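You operate a simulated robot arm through the tools that you are given. There is no shell and no other tool. Be economical: measure what you need, move in short steps, check, and stop when the job is done.

You run a simulated robot arm. Do the job below in one go: nothing can be reset, and whatever is moved stays where it is left.

## Task
Stop the drips: push bench clips four and seven in.
Fine: blue valve shut while you push them; reopen it after.

The check looks at the end state, three seconds after you hand in, the way a careful person would. Anything else that was tipped, shoved, dropped, spilled or broken makes it a failure.

## Robot
A 6-joint arm with a two-finger parallel gripper, fixed in place. Base frame: the origin is at the foot of the arm, x ahead of it, y to its left, z up. Readings come in mm, degrees, newtons and seconds.
With the tool pointing down near the work surface it reaches from about 360 to 760 mm from the base axis. Its first joint turns from -66.0 to 66.0 degrees. Payload 2.45 kg.
Tool frame: the origin (TCP) lies between the finger pads and is the grasp point; the fingertips stand 24 mm ahead of it; z points along the fingers, y is the line along which they close. Largest opening 68 mm; finger width 17, thickness 10; the body of the gripper, 40 by 70 mm, starts 41 mm behind the TCP.
Orientation is told as [roll, pitch, yaw] about the base's x, y, z axes, in that order, counted from this pose: with the fingers straight down and closing along the base's y, the tool's x points along the base's -x, its y along +y and its z along -z.

## Interface
- The arm moves only by the tool jog_arm. Its argument "plan" is a list of rows, each an object (a shift or turn left out is 0, a gripper value left out holds the last) with "travel": the shift along the tool's x, y, z in mm, a list of three; "delta_rot": the turn, a rotation vector about the tool's x, y, z in degrees, a list of three; "claw": the opening, from 0 (shut) to 1 (fully open). In form: [{"travel": [x, y, z], "delta_rot": [wx, wy, wz], "claw": claw}, ...]. A call has 1 to 12 rows; each row shifts and turns the commanded pose from where the row before left it, along the tool's axes as they then stand. A row lasts 0.2 s, in which the tool goes at most 50 mm and 8.6 degrees; a call with a longer step from one row to the next is refused whole, and so is a gripper value outside its range. A pose out of reach is approached as far as the arm can. The call stops where the force on the tool passes 40 N (or 10 N more than at its start, if that is more) or the arm is blocked; 0.2 s more then pass. The fingers move at their own pace (about 108 mm/s each) and stop on an object; they squeeze with about 45 N. The grip force told is the motor's: it shows also when the fingers shut on nothing. Time passes only in rows, and 0.2 s behind the last, so rows that do not move let the fingers close. It gives the time, the measured TCP pose, the force on the tool (base axes), the opening and the grip force at its end, in the units of the frame above (readings bear some noise), and new pictures: "views" is both (left out), scene, wrist or none.
- Cameras (640 x 400 px; columns grow to the right, rows downward): "scene" is fixed at [169.5, 410.9, 1473]; the picture's right is [-0.75, -0.66, 0.00], its down [-0.32, 0.36, -0.88] and it looks along [0.58, -0.66, -0.48] (base axes); focal length 327 px, centre (320, 200). "wrist" rides on the gripper at [-32, 0, -39] in the tool frame; the picture's right is [0.00, -1.00, 0.00], its down [0.97, 0.00, -0.24] and it looks along [0.24, 0.00, 0.97] (tool axes); focal length 218 px, centre (320, 200). There is no depth. A picture from a camera that has moved, and an enlarged one, comes with that camera's place and axes in the base frame and with its lens.
- enlarge(camera, box): a new picture of the part [left, top, right, bottom] of that camera's present view, enlarged. It takes no simulated time.
- close_job(): hands the job in; it is judged then, once.

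Go step by step. Nothing tells you positions but the pictures and the camera data: compare them with the known pose of the tool, close in by small moves and look again before you grip or let go. The budget is 120 turns and 170 pictures, counting those below and the enlarged ones. Unless the task says otherwise, let go and move clear before handing in, and close with one line.

The tools are called after "Request:" as a command line: name --argument value ..., lists and objects as JSON in quotes. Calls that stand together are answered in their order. jog_arm: Moves the arm, as the interface text tells. Its arguments: {"type":"object","properties":{"plan":{"type":"array","items":{"type":"object","properties":{"travel":{"type":"array","items":{"type":"number"}},"delta_rot":{"type":"array","items":{"type":"number"}},"claw":{"type":"number"}}}},"views":{"type":"string","enum":["both","scene","wrist","none"]}},"required":["plan"]} The other tools are called the same way: enlarge (camera, box) takes an enlarged picture of a part of a camera's view; close_job () hands the job in.

At the start:

```text
clock: 0.0
position: [489.9, 118.7, 1233.9]
tool_rot: [0.0, 0.0, 0.0]
contact_force: [-0.4, -0.8, -0.1]
finger_gap: 68.0
grasp_force: 0.0
```

scene: 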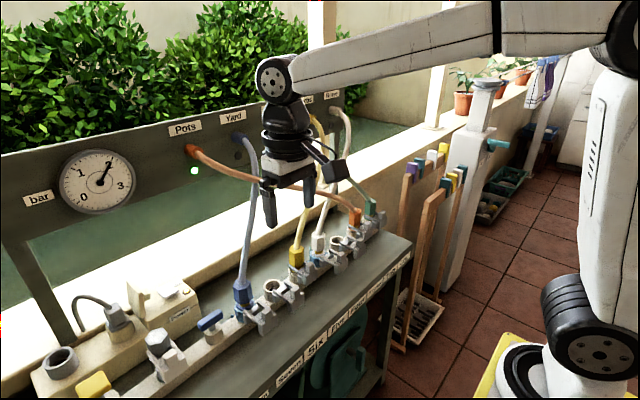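
wrist: 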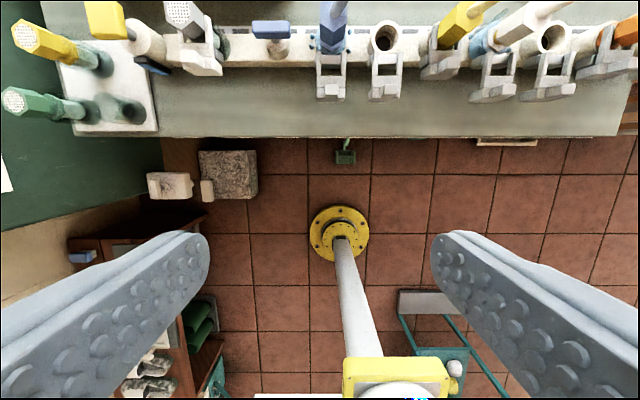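

I see a bench with a manifold of couplings, hoses and a blue valve lever. I'll enlarge several parts to read the labels and find clips.

Request:
enlarge --camera "scene" --box '[220, 240, 420, 400]'

Request:
enlarge --camera "scene" --box '[20, 260, 260, 400]'

Request:
enlarge --camera "wrist" --box '[220, 0, 640, 140]'

Request:
enlarge --camera "scene" --box '[280, 180, 400, 290]'

```text
2.50 times, centred on (320, 320) of scene
camera zoom: at [169.5, 410.9, 1473.0], right [-0.75, -0.66, 0.0], down [-0.32, 0.36, -0.88], along [0.58, -0.66, -0.48], focal length 818 px, centre (320, -100)
```

zoom: 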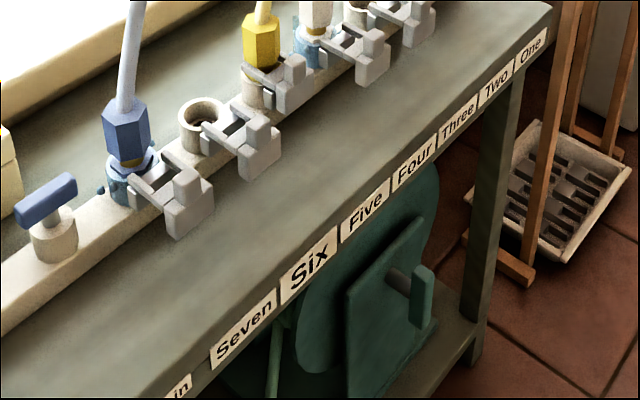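

```text
2.67 times, centred on (140, 330) of scene
camera zoom: at [169.5, 410.9, 1473.0], right [-0.75, -0.66, 0.0], down [-0.32, 0.36, -0.88], along [0.58, -0.66, -0.48], focal length 873 px, centre (800, -147)
```

zoom: 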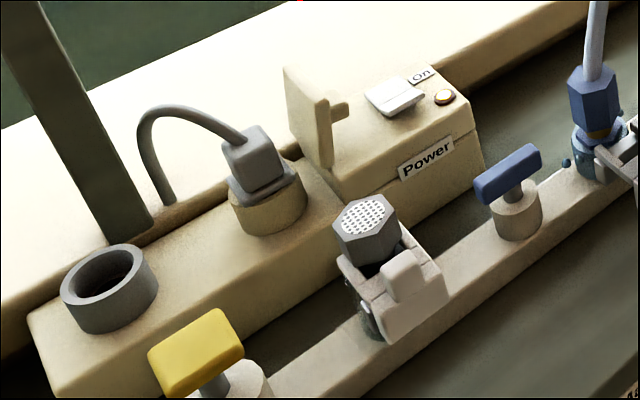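

```text
1.52 times, centred on (430, 70) of wrist
camera zoom: at [520.4, 119.2, 1272.7], right [0.0, -1.0, 0.0], down [-0.97, 0.0, 0.24], along [-0.24, 0.0, -0.97], focal length 333 px, centre (152, 398)
```

zoom: 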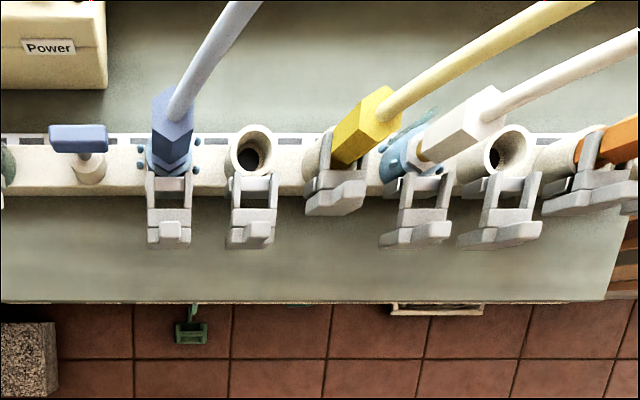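

```text
3.64 times, centred on (340, 235) of scene
camera zoom: at [169.5, 410.9, 1473.0], right [-0.75, -0.66, 0.0], down [-0.32, 0.36, -0.88], along [0.58, -0.66, -0.48], focal length 1190 px, centre (247, 73)
```

zoom: 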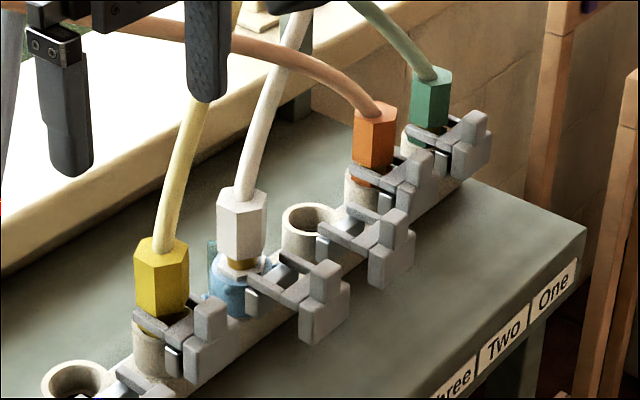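

Clips four (white hose) and seven (blue hose) look pulled out, with water at their sockets. I'll go lower and tilt the wrist camera forward for a closer view.

Request:
jog_arm --plan '[{"travel": [0, -5, 38]}, {"travel": [0, -5, 38]}, {"travel": [0, 0, 38]}, {"travel": [0, 0, 20]}, {"delta_rot": [0, -8, 0]}, {"delta_rot": [0, -8, 0]}, {"delta_rot": [0, -8, 0]}, {"delta_rot": [0, -8, 0]}]'

```text
clock: 1.8
position: [489.5, 107.9, 1099.3]
tool_rot: [0.0, -32.1, 0.1]
contact_force: [0.4, -0.2, -0.2]
finger_gap: 67.8
grasp_force: 0.0
camera wrist: at [494.7, 109.8, 1149.0], right [0.0, -1.0, 0.0], down [-0.95, 0.0, -0.31], along [0.31, 0.0, -0.95], focal length 218 px, centre (320, 200)
```

scene: 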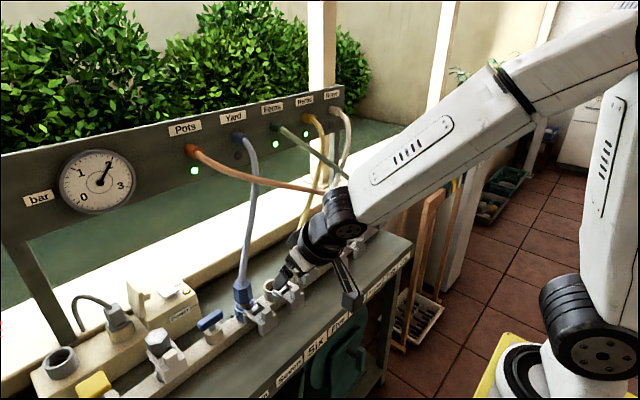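
wrist: 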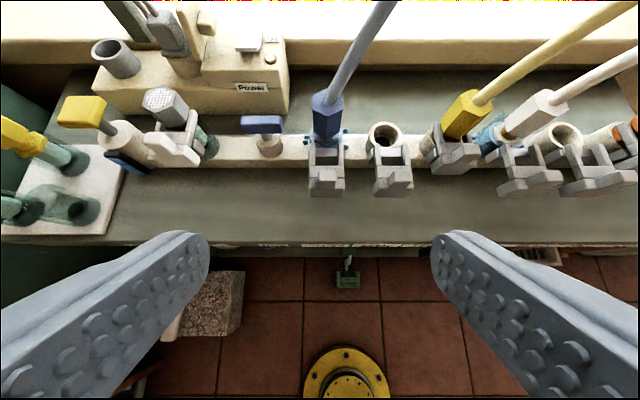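

The view is clearer now; I'll zoom on each clip and the valve.

Request:
enlarge --camera "wrist" --box '[220, 80, 420, 205]'

Request:
enlarge --camera "wrist" --box '[410, 80, 640, 220]'

Request:
enlarge --camera "wrist" --box '[0, 10, 300, 220]'

Request:
enlarge --camera "scene" --box '[10, 90, 350, 220]'

```text
3.20 times, centred on (320, 142) of wrist
camera zoom: at [494.7, 109.8, 1149.0], right [0.0, -1.0, 0.0], down [-0.95, 0.0, -0.31], along [0.31, 0.0, -0.95], focal length 698 px, centre (320, 384)
```

zoom: 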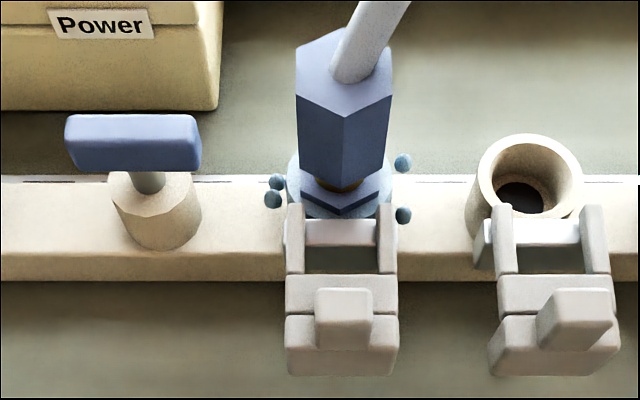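

```text
2.78 times, centred on (525, 150) of wrist
camera zoom: at [494.7, 109.8, 1149.0], right [0.0, -1.0, 0.0], down [-0.95, 0.0, -0.31], along [0.31, 0.0, -0.95], focal length 607 px, centre (-250, 339)
```

zoom: 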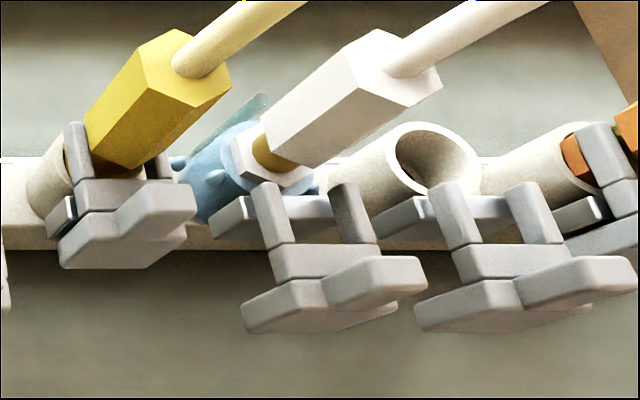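

```text
1.90 times, centred on (150, 115) of wrist
camera zoom: at [494.7, 109.8, 1149.0], right [0.0, -1.0, 0.0], down [-0.95, 0.0, -0.31], along [0.31, 0.0, -0.95], focal length 416 px, centre (644, 362)
```

zoom: 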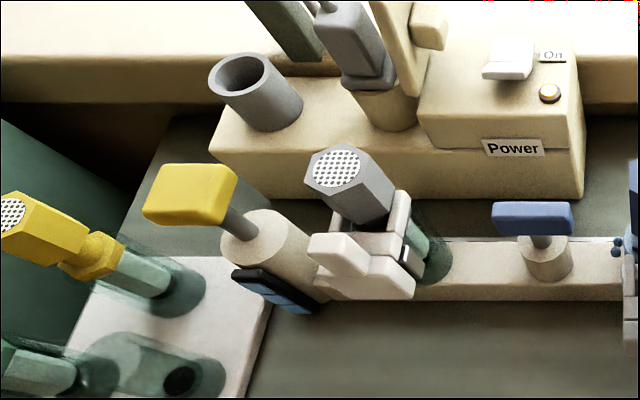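

```text
1.88 times, centred on (180, 155) of scene
camera zoom: at [169.5, 410.9, 1473.0], right [-0.75, -0.66, 0.0], down [-0.32, 0.36, -0.88], along [0.58, -0.66, -0.48], focal length 616 px, centre (584, 285)
```

zoom: 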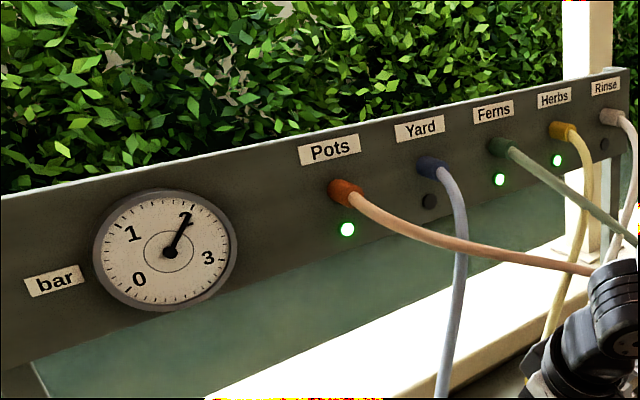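

Blue valve handle sits near (685, 189, 897), lying along the pipe (open). I'll straighten the tool, move to y≈189 and yaw 90° so the fingers close along x.

Request:
jog_arm --plan '[{"delta_rot": [0, 8, 0], "travel": [0, 20, 0]}, {"delta_rot": [0, 8, 0], "travel": [0, 20, 0]}, {"delta_rot": [0, 8, 0], "travel": [0, 20, 0]}, {"delta_rot": [0, 8, 0], "travel": [0, 21, 0]}, {"delta_rot": [0, 0, -8.5]}, {"delta_rot": [0, 0, -8.5]}, {"delta_rot": [0, 0, -8.5]}, {"delta_rot": [0, 0, -8.5]}, {"delta_rot": [0, 0, -8.5]}, {"delta_rot": [0, 0, -8.5]}]' --views "none"

Request:
jog_arm --plan '[{"delta_rot": [0, 0, -8.5]}, {"delta_rot": [0, 0, -8.5]}, {"delta_rot": [0, 0, -8.5]}, {"delta_rot": [0, 0, -8.5]}, {"delta_rot": [0, 0, -5]}, {"travel": [0, -40, 0]}, {"travel": [0, -40, 0]}, {"travel": [0, -40, 0]}, {"travel": [0, -40, 0]}, {"travel": [0, -35, 40]}, {"travel": [0, 0, 30]}]'

```text
clock: 4.0
position: [488.3, 188.5, 1099.7]
tool_rot: [-0.1, -0.1, 51.2]
contact_force: [0.1, -1.0, 0.2]
finger_gap: 67.9
grasp_force: 0.0
```

```text
refused: row 10 steps farther than a row can; nothing moved
```

Row 10 was too long; I'll resend it with shorter steps.

Request:
jog_arm --plan '[{"delta_rot": [0, 0, -8.5]}, {"delta_rot": [0, 0, -8.5]}, {"delta_rot": [0, 0, -8.5]}, {"delta_rot": [0, 0, -8.5]}, {"delta_rot": [0, 0, -5]}, {"travel": [0, -40, 0]}, {"travel": [0, -40, 0]}, {"travel": [0, -40, 0]}, {"travel": [0, -40, 0]}, {"travel": [0, -35, 0]}, {"travel": [0, 0, 40]}, {"travel": [0, 0, 30]}]'

```text
clock: 6.6
position: [683.1, 190.4, 1029.7]
tool_rot: [0.1, 0.0, 90.0]
contact_force: [-0.3, -0.3, 0.6]
finger_gap: 68.0
grasp_force: 0.2
camera wrist: at [683.3, 223.7, 1068.4], right [1.0, 0.0, 0.0], down [0.0, -0.97, 0.24], along [0.0, -0.24, -0.97], focal length 218 px, centre (320, 200)
```

scene: 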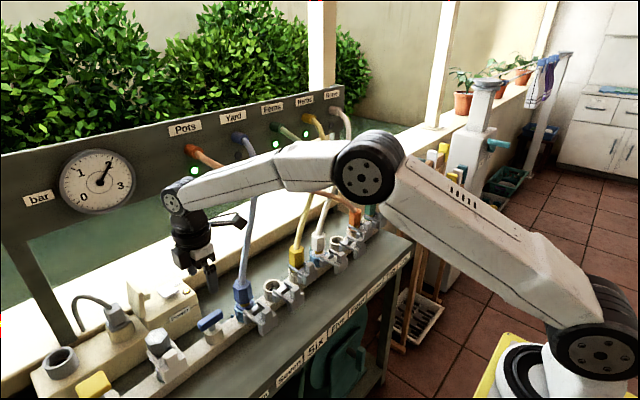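
wrist: 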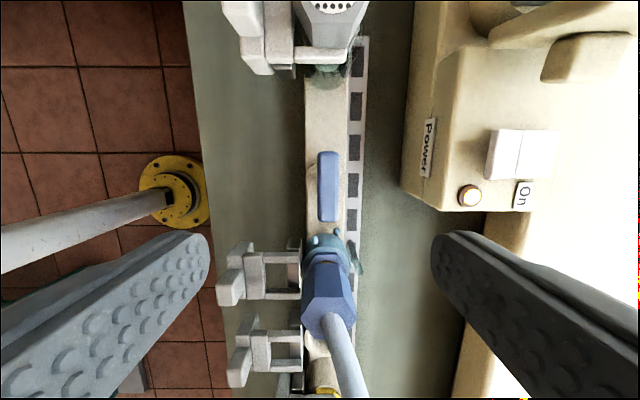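

Handle is at about (689, 192, 893), 16 mm thick. I'll centre on it and descend most of the way, then look.

Request:
jog_arm --plan '[{"travel": [-2, -6, 0]}, {"travel": [0, 0, 35]}, {"travel": [0, 0, 35]}, {"travel": [0, 0, 30]}]'

Request:
enlarge --camera "scene" --box '[130, 230, 290, 350]'

```text
clock: 7.6
position: [687.3, 192.2, 927.3]
tool_rot: [0.0, 0.0, 90.0]
contact_force: [1.0, -0.5, -0.1]
finger_gap: 68.2
grasp_force: 0.0
camera wrist: at [687.8, 224.3, 966.6], right [1.0, 0.0, 0.0], down [0.0, -0.97, 0.24], along [0.0, -0.24, -0.97], focal length 218 px, centre (320, 200)
```

scene: 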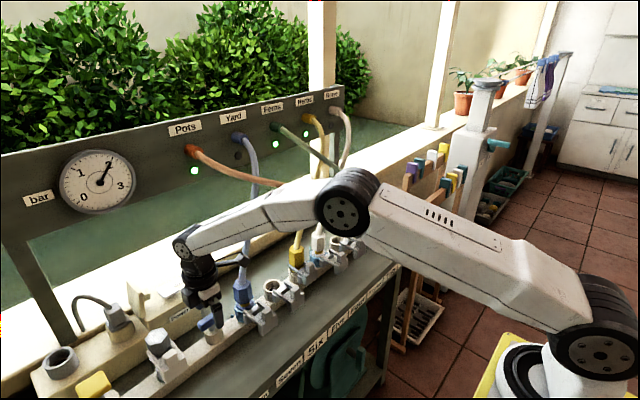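
wrist: 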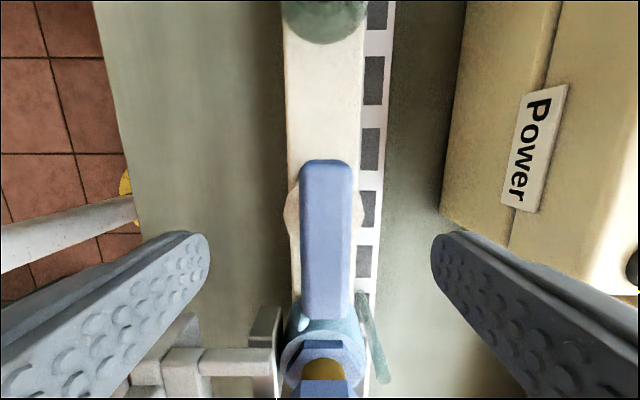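

```text
3.33 times, centred on (210, 290) of scene
camera zoom: at [169.5, 410.9, 1473.0], right [-0.75, -0.66, 0.0], down [-0.32, 0.36, -0.88], along [0.58, -0.66, -0.48], focal length 1091 px, centre (687, -100)
```

zoom: 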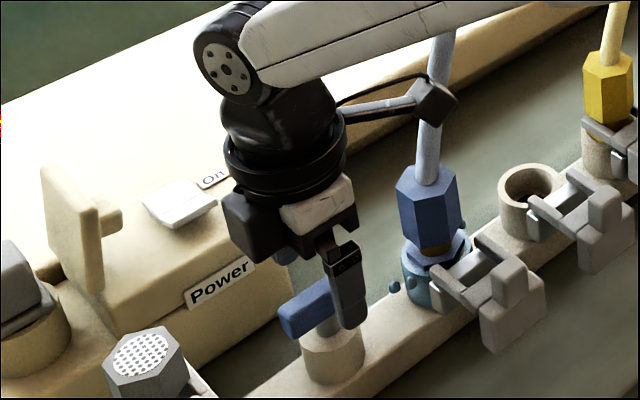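

A box on the gripper's far side comes close to the blue hose at this yaw, so I'll back up. First I'll check the valve for a stop or marking.

Request:
enlarge --camera "wrist" --box '[220, 130, 420, 400]'

Request:
jog_arm --plan '[{"travel": [0, 0, -40]}, {"travel": [0, 0, -40]}, {"travel": [0, 0, -40]}, {"travel": [0, 40, 0]}, {"travel": [0, 40, 0]}, {"delta_rot": [0, 0, 8.5]}, {"delta_rot": [0, 0, 8.5]}, {"delta_rot": [0, 0, 8.5]}, {"delta_rot": [0, 0, 8.5]}, {"delta_rot": [0, 0, 8.5]}, {"delta_rot": [0, 0, 8.5]}, {"delta_rot": [0, 0, 8.5]}]' --views "scene"

```text
1.48 times, centred on (320, 265) of wrist
camera zoom: at [687.8, 224.3, 966.6], right [1.0, 0.0, 0.0], down [0.0, -0.97, 0.24], along [0.0, -0.24, -0.97], focal length 323 px, centre (320, 104)
```

zoom: 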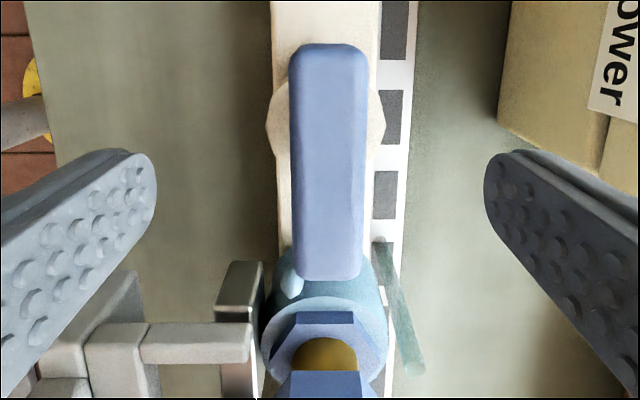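

```text
clock: 10.2
position: [608.1, 191.5, 1048.9]
tool_rot: [-0.1, 0.0, 30.4]
contact_force: [0.2, 0.1, 0.7]
finger_gap: 67.8
grasp_force: 0.1
```

scene: 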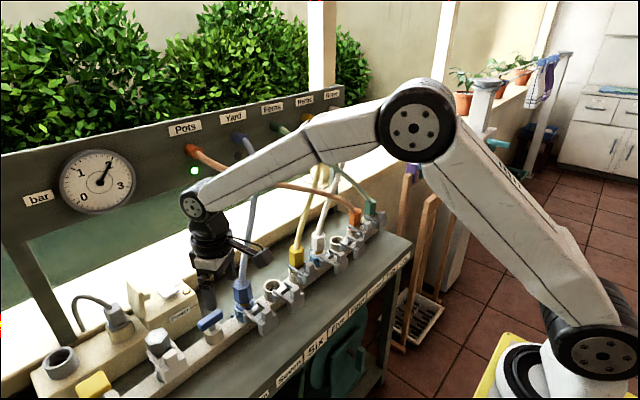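

I'll go on rotating to yaw -90 so that the box points away (+y), then approach over the handle.

Request:
jog_arm --plan '[{"delta_rot": [0, 0, 8.5]}, {"delta_rot": [0, 0, 8.5]}, {"delta_rot": [0, 0, 8.5]}, {"delta_rot": [0, 0, 8.5]}, {"delta_rot": [0, 0, 8.5]}, {"delta_rot": [0, 0, 8.5]}, {"delta_rot": [0, 0, 8.5]}, {"delta_rot": [0, 0, 8.5]}, {"delta_rot": [0, 0, 8.5]}, {"delta_rot": [0, 0, 8.5]}, {"delta_rot": [0, 0, 8.5]}, {"delta_rot": [0, 0, 8.5]}]' --views "none"

Request:
jog_arm --plan '[{"delta_rot": [0, 0, 8.5]}, {"delta_rot": [0, 0, 8.5]}, {"delta_rot": [0, 0, 1.4]}, {"travel": [0, 41, 0]}, {"travel": [0, 40, 0]}, {"travel": [0, 0, 40]}, {"travel": [0, 0, 40]}]'

Request:
enlarge --camera "scene" --box '[30, 170, 290, 390]'

```text
clock: 12.8
position: [610.5, 190.4, 1049.0]
tool_rot: [0.0, 0.0, -71.6]
contact_force: [0.3, 0.5, 0.1]
finger_gap: 68.2
grasp_force: 0.0
```

```text
clock: 14.4
position: [690.7, 190.6, 968.3]
tool_rot: [-0.1, -0.1, -89.8]
contact_force: [-0.7, 0.5, 0.7]
finger_gap: 68.0
grasp_force: 0.0
camera wrist: at [690.7, 159.5, 1007.5], right [-1.0, 0.0, 0.0], down [0.0, 0.97, 0.24], along [0.0, 0.24, -0.97], focal length 218 px, centre (320, 200)
```

scene: 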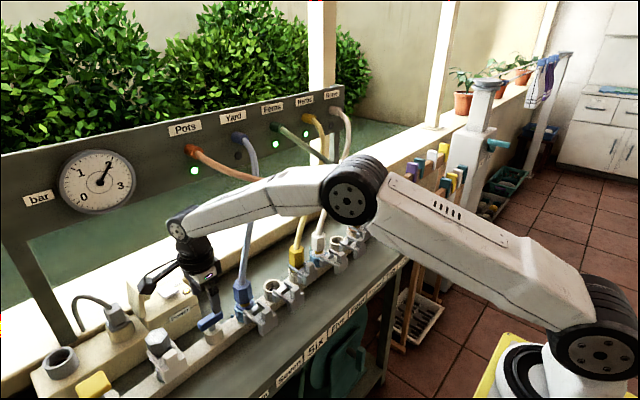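
wrist: 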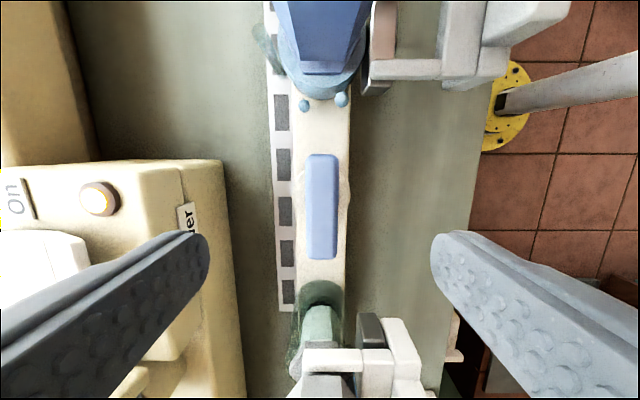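

```text
1.82 times, centred on (160, 280) of scene
camera zoom: at [169.5, 410.9, 1473.0], right [-0.75, -0.66, 0.0], down [-0.32, 0.36, -0.88], along [0.58, -0.66, -0.48], focal length 595 px, centre (611, 54)
```

zoom: 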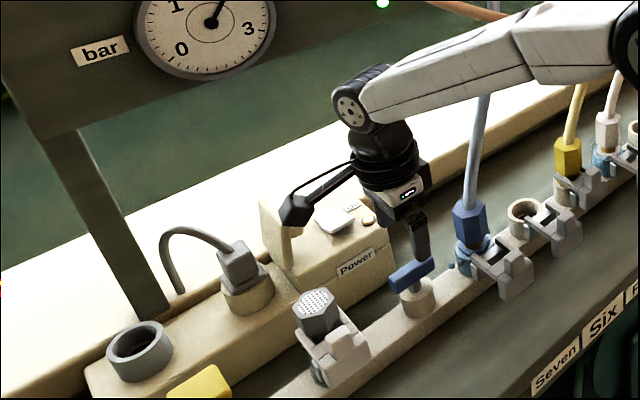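

Aligned over the handle (690, 191). Narrow the fingers a bit, descend to z≈896 and check.

Request:
jog_arm --plan '[{"claw": 0.65}, {"travel": [0, 1, 30]}, {"travel": [0, 0, 30]}, {"travel": [0, 0, 12]}]'

Request:
enlarge --camera "scene" --box '[110, 220, 270, 350]'

```text
clock: 15.4
position: [692.0, 191.4, 898.7]
tool_rot: [0.0, 0.0, -89.8]
contact_force: [-0.1, -0.1, -0.4]
finger_gap: 44.0
grasp_force: 0.1
camera wrist: at [691.5, 160.5, 936.9], right [-1.0, 0.0, 0.0], down [0.0, 0.97, 0.24], along [0.0, 0.24, -0.97], focal length 218 px, centre (320, 200)
```

scene: 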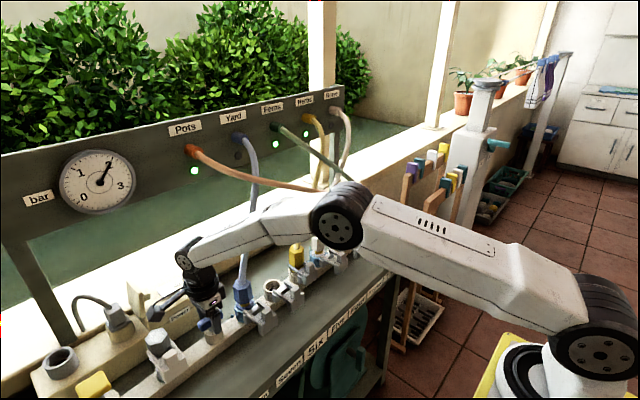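
wrist: 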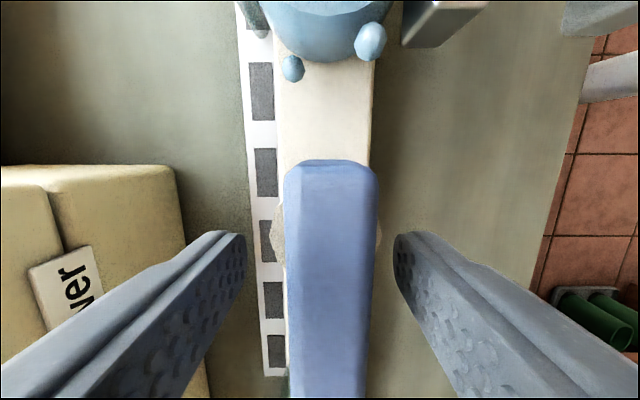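

```text
3.08 times, centred on (190, 285) of scene
camera zoom: at [169.5, 410.9, 1473.0], right [-0.75, -0.66, 0.0], down [-0.32, 0.36, -0.88], along [0.58, -0.66, -0.48], focal length 1007 px, centre (720, -62)
```

zoom: 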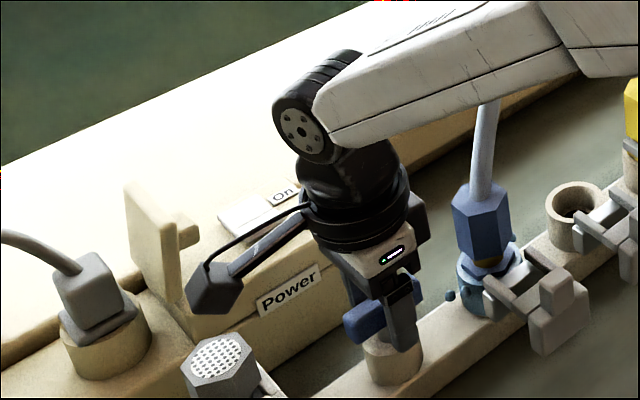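

Handle is between the fingers; close gently and confirm the grip.

Request:
jog_arm --plan '[{"travel": [0, -2, 3]}, {"claw": 0}, {}, {}]' --views "wrist"

```text
clock: 16.4
position: [689.5, 191.1, 893.6]
tool_rot: [0.1, 0.0, -89.8]
contact_force: [9.7, 0.8, -5.6]
finger_gap: 16.9
grasp_force: 35.2
camera wrist: at [689.6, 160.2, 933.4], right [-1.0, 0.0, 0.0], down [0.0, 0.97, 0.24], along [0.0, 0.24, -0.97], focal length 218 px, centre (320, 200)
```

wrist: 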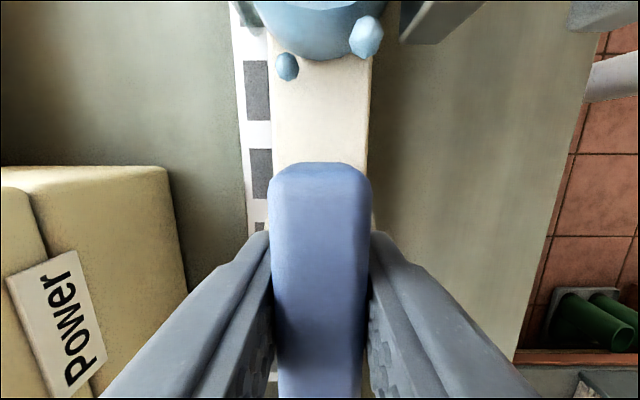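

Gripped. Try turning 16° toward yaw 0 and see whether the handle follows.

Request:
jog_arm --plan '[{"delta_rot": [0, 0, -5]}, {"delta_rot": [0, 0, -5]}, {"delta_rot": [0, 0, -5]}]'

```text
clock: 17.2
position: [689.7, 191.7, 893.3]
tool_rot: [0.0, 0.0, -74.9]
contact_force: [4.1, -2.2, -1.8]
finger_gap: 21.7
grasp_force: 38.6
camera wrist: at [698.0, 161.9, 933.5], right [-0.97, -0.26, 0.0], down [-0.25, 0.94, 0.24], along [-0.06, 0.23, -0.97], focal length 218 px, centre (320, 200)
```

scene: 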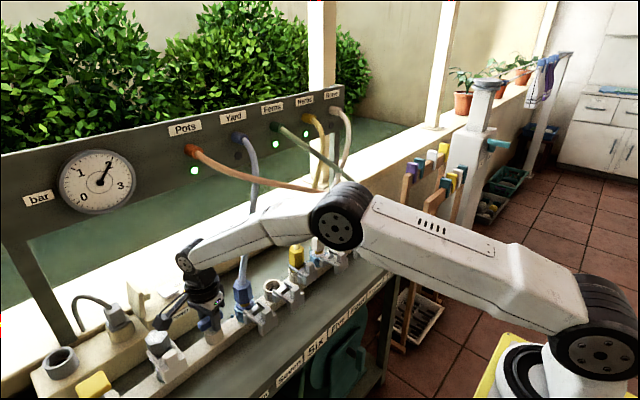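
wrist: 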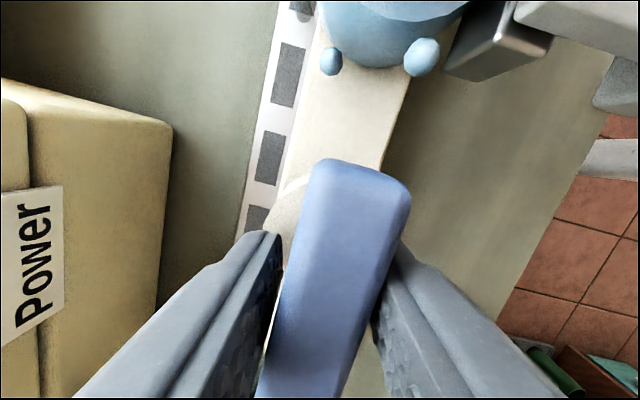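

The handle didn't follow (fingers just spread), so it closes clockwise. I'll release, rise, rotate to yaw 0 so the fingers straddle the handle ends; then I can turn to yaw -90 with the box staying clear.

Request:
jog_arm --plan '[{"claw": 0.65, "delta_rot": [0, 0, 5]}, {"delta_rot": [0, 0, 5]}, {"delta_rot": [0, 0, 4.8]}, {"travel": [0, 0, -30]}, {"travel": [0, 0, -40], "claw": 1}, {"delta_rot": [0, 0, -8.5]}, {"delta_rot": [0, 0, -8.5]}, {"delta_rot": [0, 0, -8.5]}, {"delta_rot": [0, 0, -8.5]}, {"delta_rot": [0, 0, -8.5]}, {"delta_rot": [0, 0, -8.5]}, {"delta_rot": [0, 0, -8.5]}]' --views "none"

Request:
jog_arm --plan '[{"delta_rot": [0, 0, -8.5]}, {"delta_rot": [0, 0, -8.5]}, {"delta_rot": [0, 0, -8.5]}, {"delta_rot": [0, 0, -4.8]}, {}]'

```text
clock: 19.8
position: [688.3, 190.4, 964.1]
tool_rot: [0.1, -0.1, -30.0]
contact_force: [0.2, -1.3, -0.3]
finger_gap: 68.2
grasp_force: 0.1
```

```text
clock: 21.0
position: [689.6, 191.3, 964.4]
tool_rot: [0.0, 0.0, 0.2]
contact_force: [0.4, -0.3, -0.1]
finger_gap: 68.0
grasp_force: 0.0
camera wrist: at [721.3, 193.3, 1003.4], right [0.0, -1.0, 0.0], down [-0.97, 0.0, 0.24], along [-0.24, 0.0, -0.97], focal length 218 px, centre (320, 200)
```

scene: 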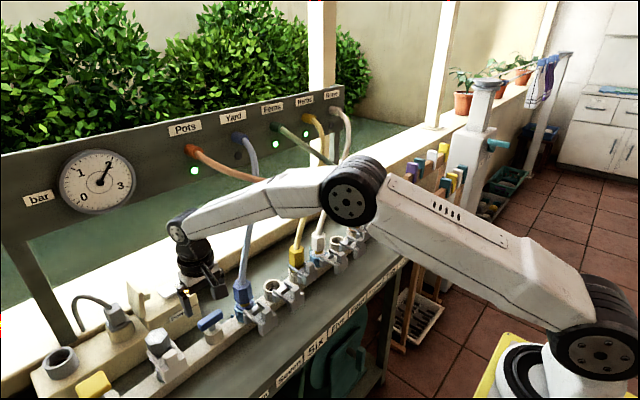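
wrist: 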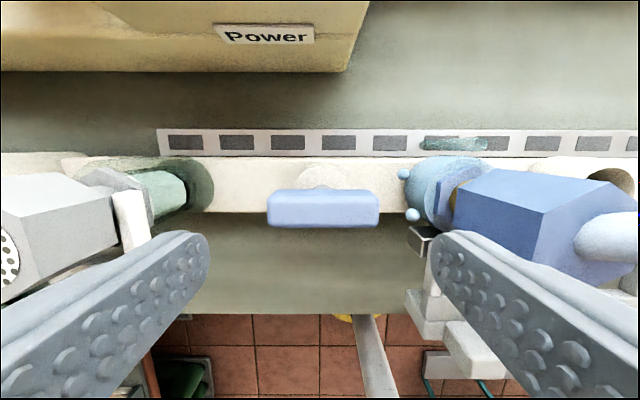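

Handle is centred between the open fingers. I'll descend around its ends and check before closing.

Request:
jog_arm --plan '[{"travel": [0, -1, 30]}, {"travel": [0, 0, 30]}, {"travel": [0, 0, 10]}]'

Request:
enlarge --camera "scene" --box '[130, 250, 290, 350]'

```text
clock: 21.8
position: [690.0, 190.9, 894.5]
tool_rot: [0.0, 0.0, 0.0]
contact_force: [0.7, -0.1, 1.0]
finger_gap: 68.0
grasp_force: 0.1
camera wrist: at [721.3, 191.7, 933.8], right [0.0, -1.0, 0.0], down [-0.97, 0.0, 0.24], along [-0.24, 0.0, -0.97], focal length 218 px, centre (320, 200)
```

scene: 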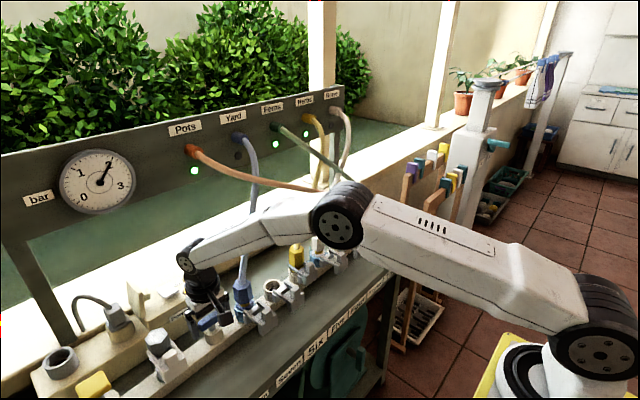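
wrist: 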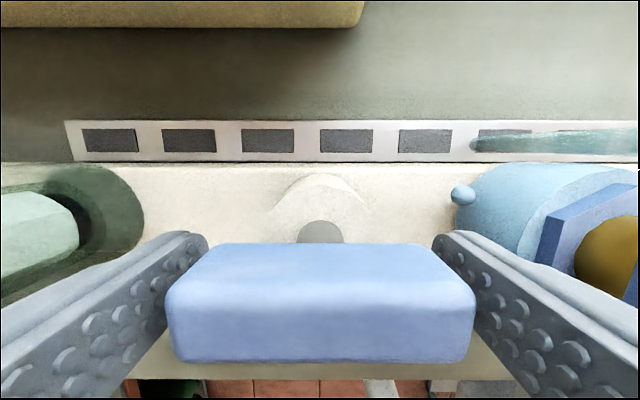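

```text
4.00 times, centred on (210, 300) of scene
camera zoom: at [169.5, 410.9, 1473.0], right [-0.75, -0.66, 0.0], down [-0.32, 0.36, -0.88], along [0.58, -0.66, -0.48], focal length 1309 px, centre (760, -200)
```

zoom: 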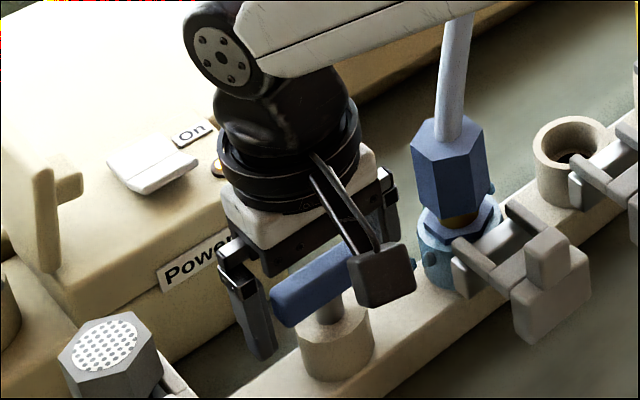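

Both fingers straddle the handle. Close on the ends, then rotate clockwise a few rows.

Request:
jog_arm --plan '[{"claw": 0}, {}, {"delta_rot": [0, 0, 5]}, {"delta_rot": [0, 0, 5]}, {"delta_rot": [0, 0, 5]}, {"delta_rot": [0, 0, 5]}]' --views "wrist"

```text
clock: 23.2
position: [689.7, 191.3, 895.0]
tool_rot: [0.0, 0.0, -20.0]
contact_force: [-2.2, -1.1, -1.0]
finger_gap: 55.8
grasp_force: 44.5
camera wrist: at [719.4, 180.8, 933.8], right [-0.34, -0.94, 0.0], down [-0.91, 0.33, 0.24], along [-0.23, 0.08, -0.97], focal length 218 px, centre (320, 200)
```

wrist: 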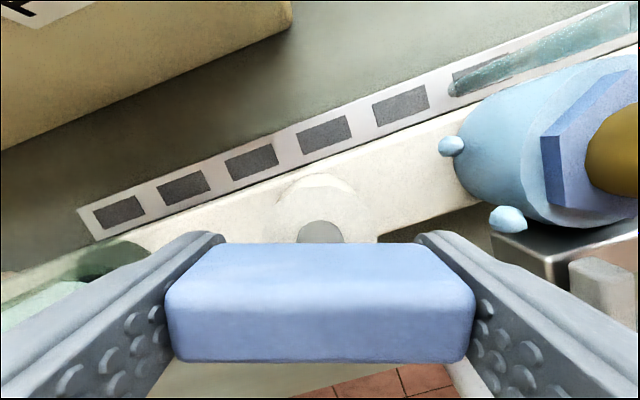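

The handle turns with the gripper. Continue to -90°.

Request:
jog_arm --plan '[{"delta_rot": [0, 0, 7]}, {"delta_rot": [0, 0, 7]}, {"delta_rot": [0, 0, 7]}, {"delta_rot": [0, 0, 7]}, {"delta_rot": [0, 0, 7]}, {"delta_rot": [0, 0, 7]}, {"delta_rot": [0, 0, 7]}, {"delta_rot": [0, 0, 7]}, {"delta_rot": [0, 0, 7]}, {"delta_rot": [0, 0, 7]}, {}]'

```text
clock: 25.6
position: [689.2, 190.1, 894.3]
tool_rot: [0.1, 0.0, -90.0]
contact_force: [9.2, 4.2, -5.7]
finger_gap: 55.9
grasp_force: 45.1
camera wrist: at [689.6, 159.8, 933.9], right [-1.0, 0.0, 0.0], down [0.0, 0.97, 0.24], along [0.0, 0.24, -0.97], focal length 218 px, centre (320, 200)
```

scene: 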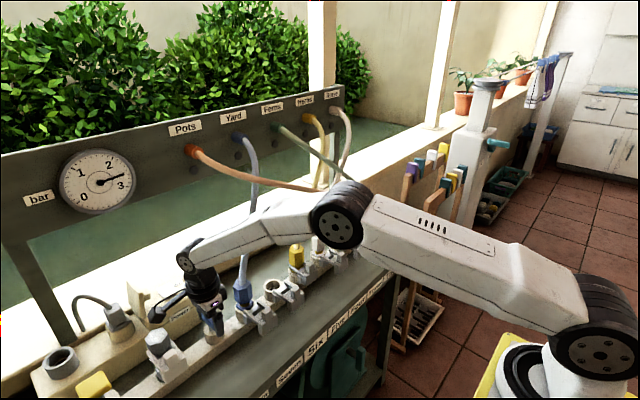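
wrist: 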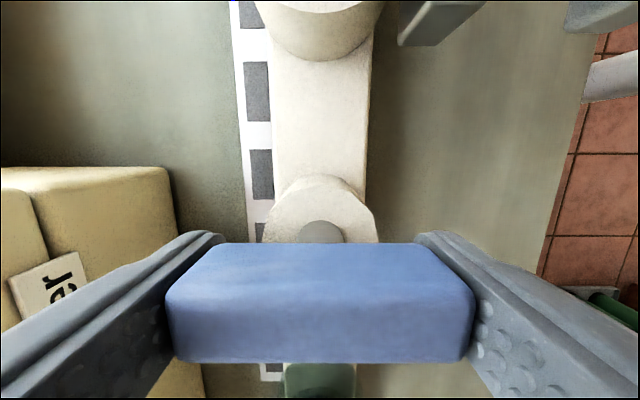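

The valve is shut: leaks gone, lights out. Release, rise, and go back to yaw 0 in front of clip seven.

Request:
jog_arm --plan '[{"claw": 1}, {}, {"travel": [0, 0, -40]}, {"travel": [0, 0, -50]}, {"travel": [0, -40, 0]}, {"travel": [0, -40, 0]}, {"travel": [0, -40, 0]}, {"delta_rot": [0, 0, -8.5]}, {"delta_rot": [0, 0, -8.5]}, {"delta_rot": [0, 0, -8.5]}, {"delta_rot": [0, 0, -8.5]}, {"delta_rot": [0, 0, -8.5]}]' --views "scene"

Request:
jog_arm --plan '[{"delta_rot": [0, 0, -8.5], "claw": 0}, {"delta_rot": [0, 0, -8.5]}, {"delta_rot": [0, 0, -8.5]}, {"delta_rot": [0, 0, -8.5]}, {"delta_rot": [0, 0, -8.5]}, {"delta_rot": [0, 0, -5]}, {"travel": [15, -45, 0]}, {"travel": [15, -45, 0]}, {"travel": [0, 0, 25]}, {}]'

Request:
enlarge --camera "scene" --box '[170, 230, 370, 355]'

```text
clock: 28.2
position: [569.6, 189.3, 983.5]
tool_rot: [0.0, 0.0, -47.2]
contact_force: [-1.0, 0.2, 0.4]
finger_gap: 67.9
grasp_force: 0.0
```

scene: 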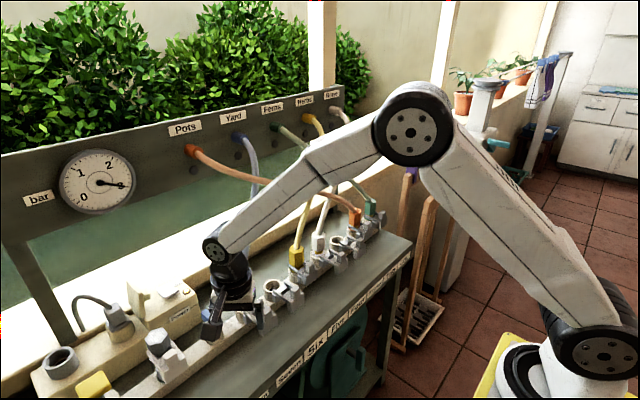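

```text
clock: 30.4
position: [538.8, 99.5, 959.0]
tool_rot: [-0.1, 0.0, 0.2]
contact_force: [-0.1, 0.2, 0.7]
finger_gap: 0.0
grasp_force: 23.4
camera wrist: at [570.6, 101.1, 998.7], right [0.0, -1.0, 0.0], down [-0.97, 0.0, 0.24], along [-0.24, 0.0, -0.97], focal length 218 px, centre (320, 200)
```

scene: 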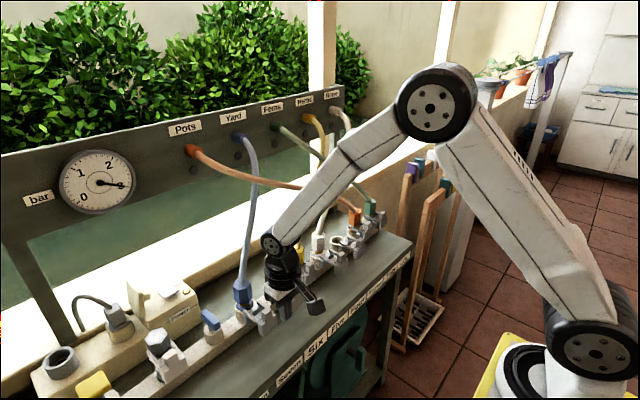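
wrist: 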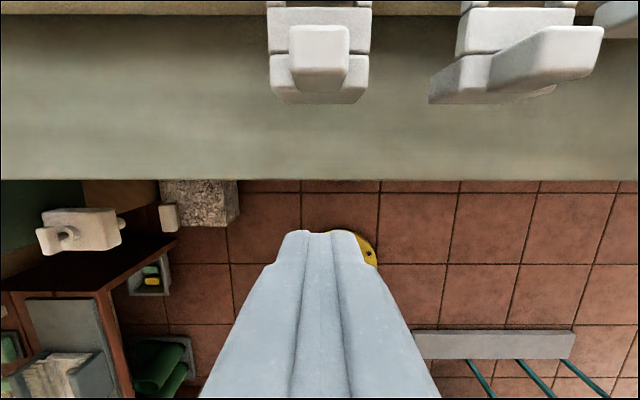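

```text
3.20 times, centred on (270, 292) of scene
camera zoom: at [169.5, 410.9, 1473.0], right [-0.75, -0.66, 0.0], down [-0.32, 0.36, -0.88], along [0.58, -0.66, -0.48], focal length 1047 px, centre (480, -96)
```

zoom: 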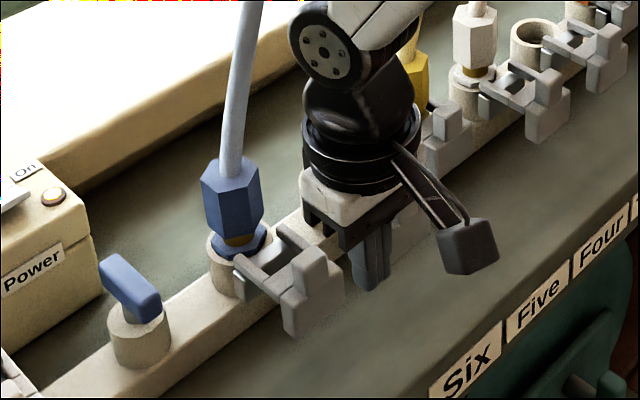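

Clip seven is straight ahead (y≈100, front face x≈595). Lower to pushing height and come near it.

Request:
jog_arm --plan '[{"travel": [0, 0, 32]}, {"travel": [0, 0, 31]}, {"travel": [-20, 0, 0]}, {"travel": [-15, 0, 0]}, {}]'

Request:
enlarge --camera "scene" --box '[200, 240, 360, 360]'

```text
clock: 31.6
position: [572.9, 100.0, 896.1]
tool_rot: [-0.1, 0.1, 0.1]
contact_force: [0.7, 0.1, -0.6]
finger_gap: 0.0
grasp_force: 23.8
camera wrist: at [605.8, 101.4, 935.5], right [0.0, -1.0, 0.0], down [-0.97, 0.0, 0.24], along [-0.24, 0.0, -0.97], focal length 218 px, centre (320, 200)
```

scene: 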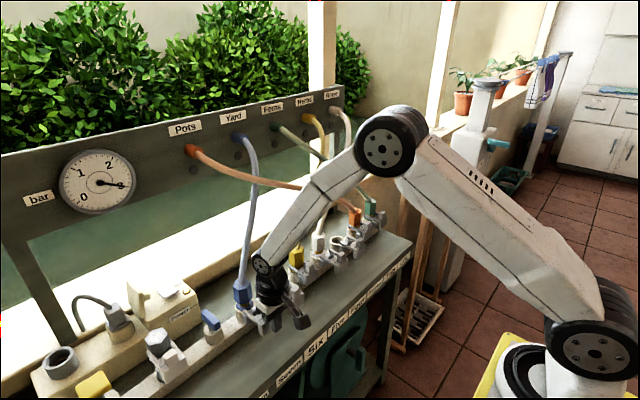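
wrist: 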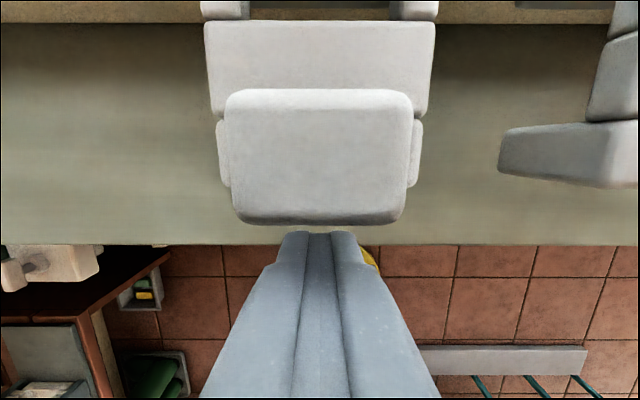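

```text
3.33 times, centred on (280, 300) of scene
camera zoom: at [169.5, 410.9, 1473.0], right [-0.75, -0.66, 0.0], down [-0.32, 0.36, -0.88], along [0.58, -0.66, -0.48], focal length 1091 px, centre (453, -133)
```

zoom: 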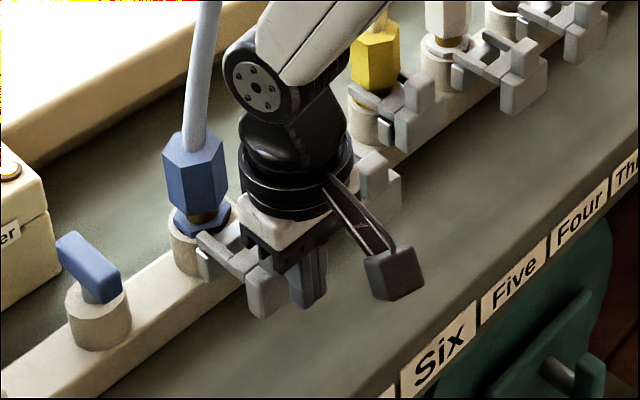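

Positioned right in front of the tab. Push forward slowly; the force limit will stop it.

Request:
jog_arm --plan '[{"travel": [-4, 0, 0]}, {"travel": [-4, 0, 0]}, {"travel": [-4, 0, 0]}, {"travel": [-4, 0, 0]}, {"travel": [-4, 0, 0]}, {"travel": [-3, 0, 0]}, {"travel": [-3, 0, 0]}]'

Request:
enlarge --camera "scene" --box '[200, 240, 360, 360]'

```text
clock: 33.2
position: [601.4, 99.7, 896.3]
tool_rot: [0.0, 0.0, 0.1]
contact_force: [-0.2, -0.1, 0.0]
finger_gap: 0.2
grasp_force: 23.9
camera wrist: at [632.8, 101.0, 935.8], right [0.0, -1.0, 0.0], down [-0.97, 0.0, 0.24], along [-0.24, 0.0, -0.97], focal length 218 px, centre (320, 200)
```

scene: 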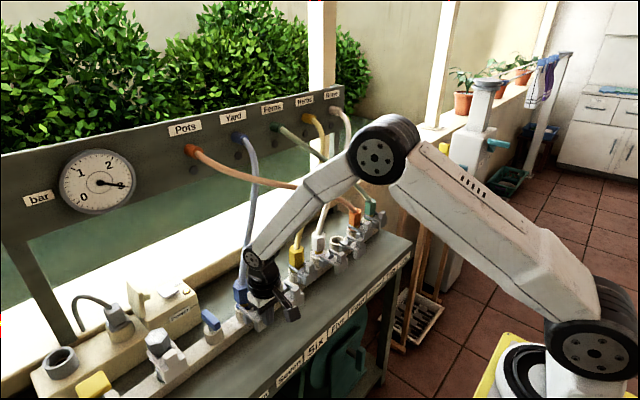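
wrist: 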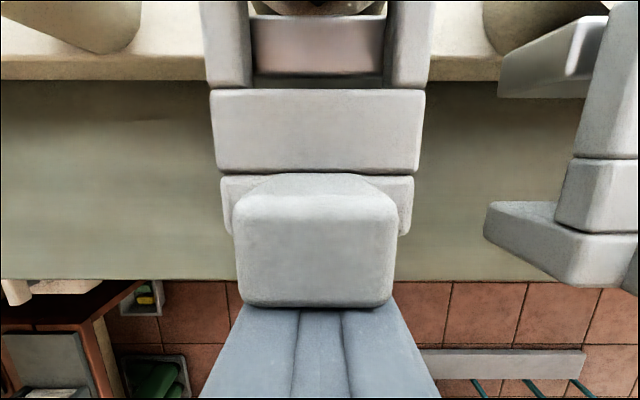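

```text
3.33 times, centred on (280, 300) of scene
camera zoom: at [169.5, 410.9, 1473.0], right [-0.75, -0.66, 0.0], down [-0.32, 0.36, -0.88], along [0.58, -0.66, -0.48], focal length 1091 px, centre (453, -133)
```

zoom: 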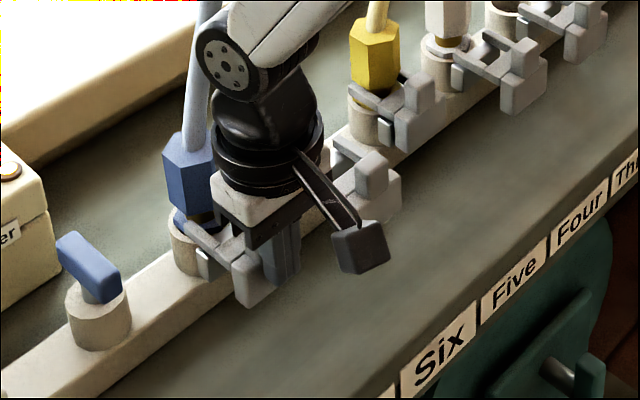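

The clip is sliding in with hardly any force. Keep pushing.

Request:
jog_arm --plan '[{"travel": [-3, 0, 0]}, {"travel": [-3, 0, 0]}, {"travel": [-3, 0, 0]}, {"travel": [-3, 0, 0]}, {"travel": [-3, 0, 0]}]'

Request:
enlarge --camera "scene" --box '[200, 240, 360, 360]'

```text
clock: 34.4
position: [616.6, 97.8, 896.3]
tool_rot: [0.0, -0.1, 0.1]
contact_force: [-0.3, -0.1, 0.3]
finger_gap: 0.2
grasp_force: 23.9
camera wrist: at [647.9, 100.5, 935.7], right [0.0, -1.0, 0.0], down [-0.97, 0.0, 0.24], along [-0.24, 0.0, -0.97], focal length 218 px, centre (320, 200)
```

scene: 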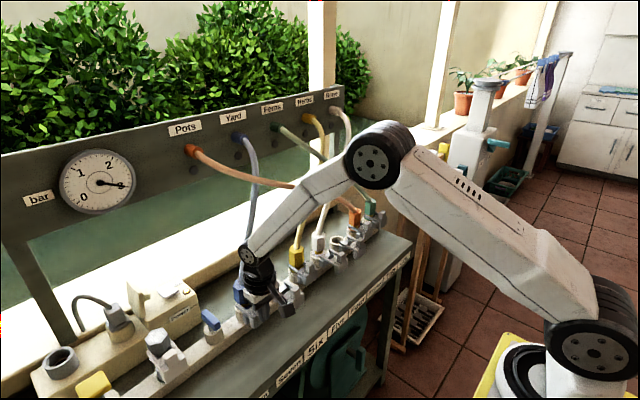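
wrist: 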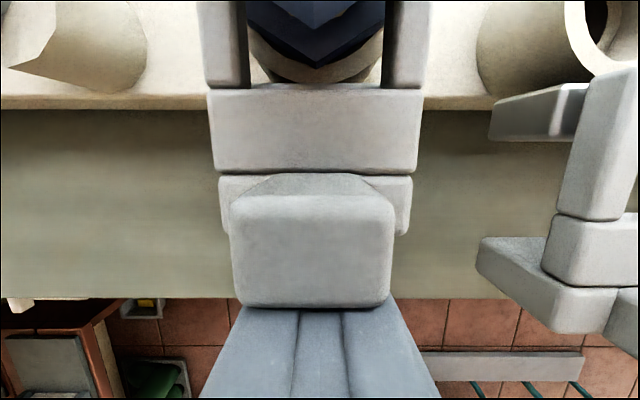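

```text
3.33 times, centred on (280, 300) of scene
camera zoom: at [169.5, 410.9, 1473.0], right [-0.75, -0.66, 0.0], down [-0.32, 0.36, -0.88], along [0.58, -0.66, -0.48], focal length 1091 px, centre (453, -133)
```

zoom: 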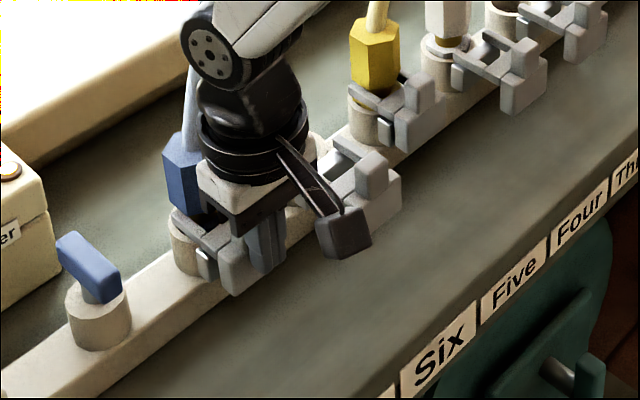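

Still sliding freely; socket is now close to the crossbar. Continue in small steps.

Request:
jog_arm --plan '[{"travel": [-2, 0, 0]}, {"travel": [-2, 0, 0]}, {"travel": [-2, 0, 0]}, {"travel": [-2, 0, 0]}, {"travel": [-2, 0, 0]}, {"travel": [-2, 0, 0]}]'

Request:
enlarge --camera "scene" --box '[200, 240, 360, 360]'

```text
clock: 35.9
position: [623.2, 99.1, 894.4]
tool_rot: [-0.1, 1.0, 0.2]
contact_force: [-10.0, 0.2, 4.0]
finger_gap: 0.3
grasp_force: 24.0
stopped in row 6: the force on the tool passed its limit (the readings are from after the stop); the commanded pose is now the measured one
camera wrist: at [655.1, 101.4, 933.8], right [0.0, -1.0, 0.0], down [-0.97, 0.0, 0.26], along [-0.26, 0.0, -0.97], focal length 218 px, centre (320, 200)
```

scene: 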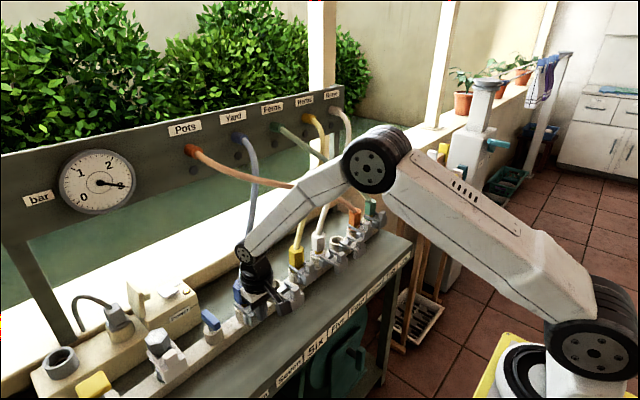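
wrist: 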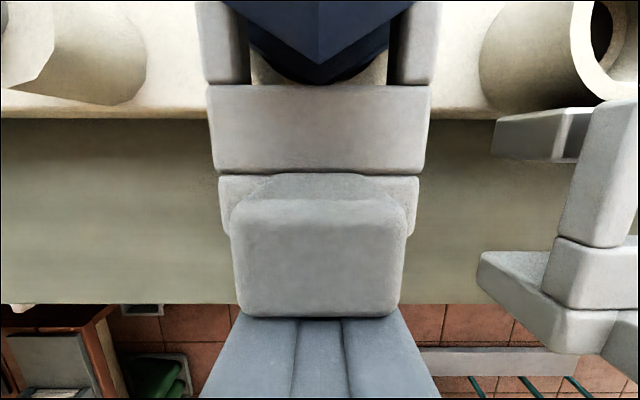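

```text
3.33 times, centred on (280, 300) of scene
camera zoom: at [169.1, 410.9, 1473.0], right [-0.75, -0.66, 0.0], down [-0.32, 0.36, -0.88], along [0.58, -0.66, -0.48], focal length 1091 px, centre (453, -133)
```

zoom: 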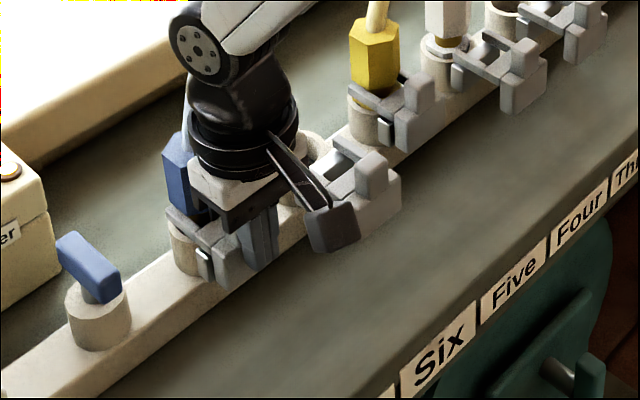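

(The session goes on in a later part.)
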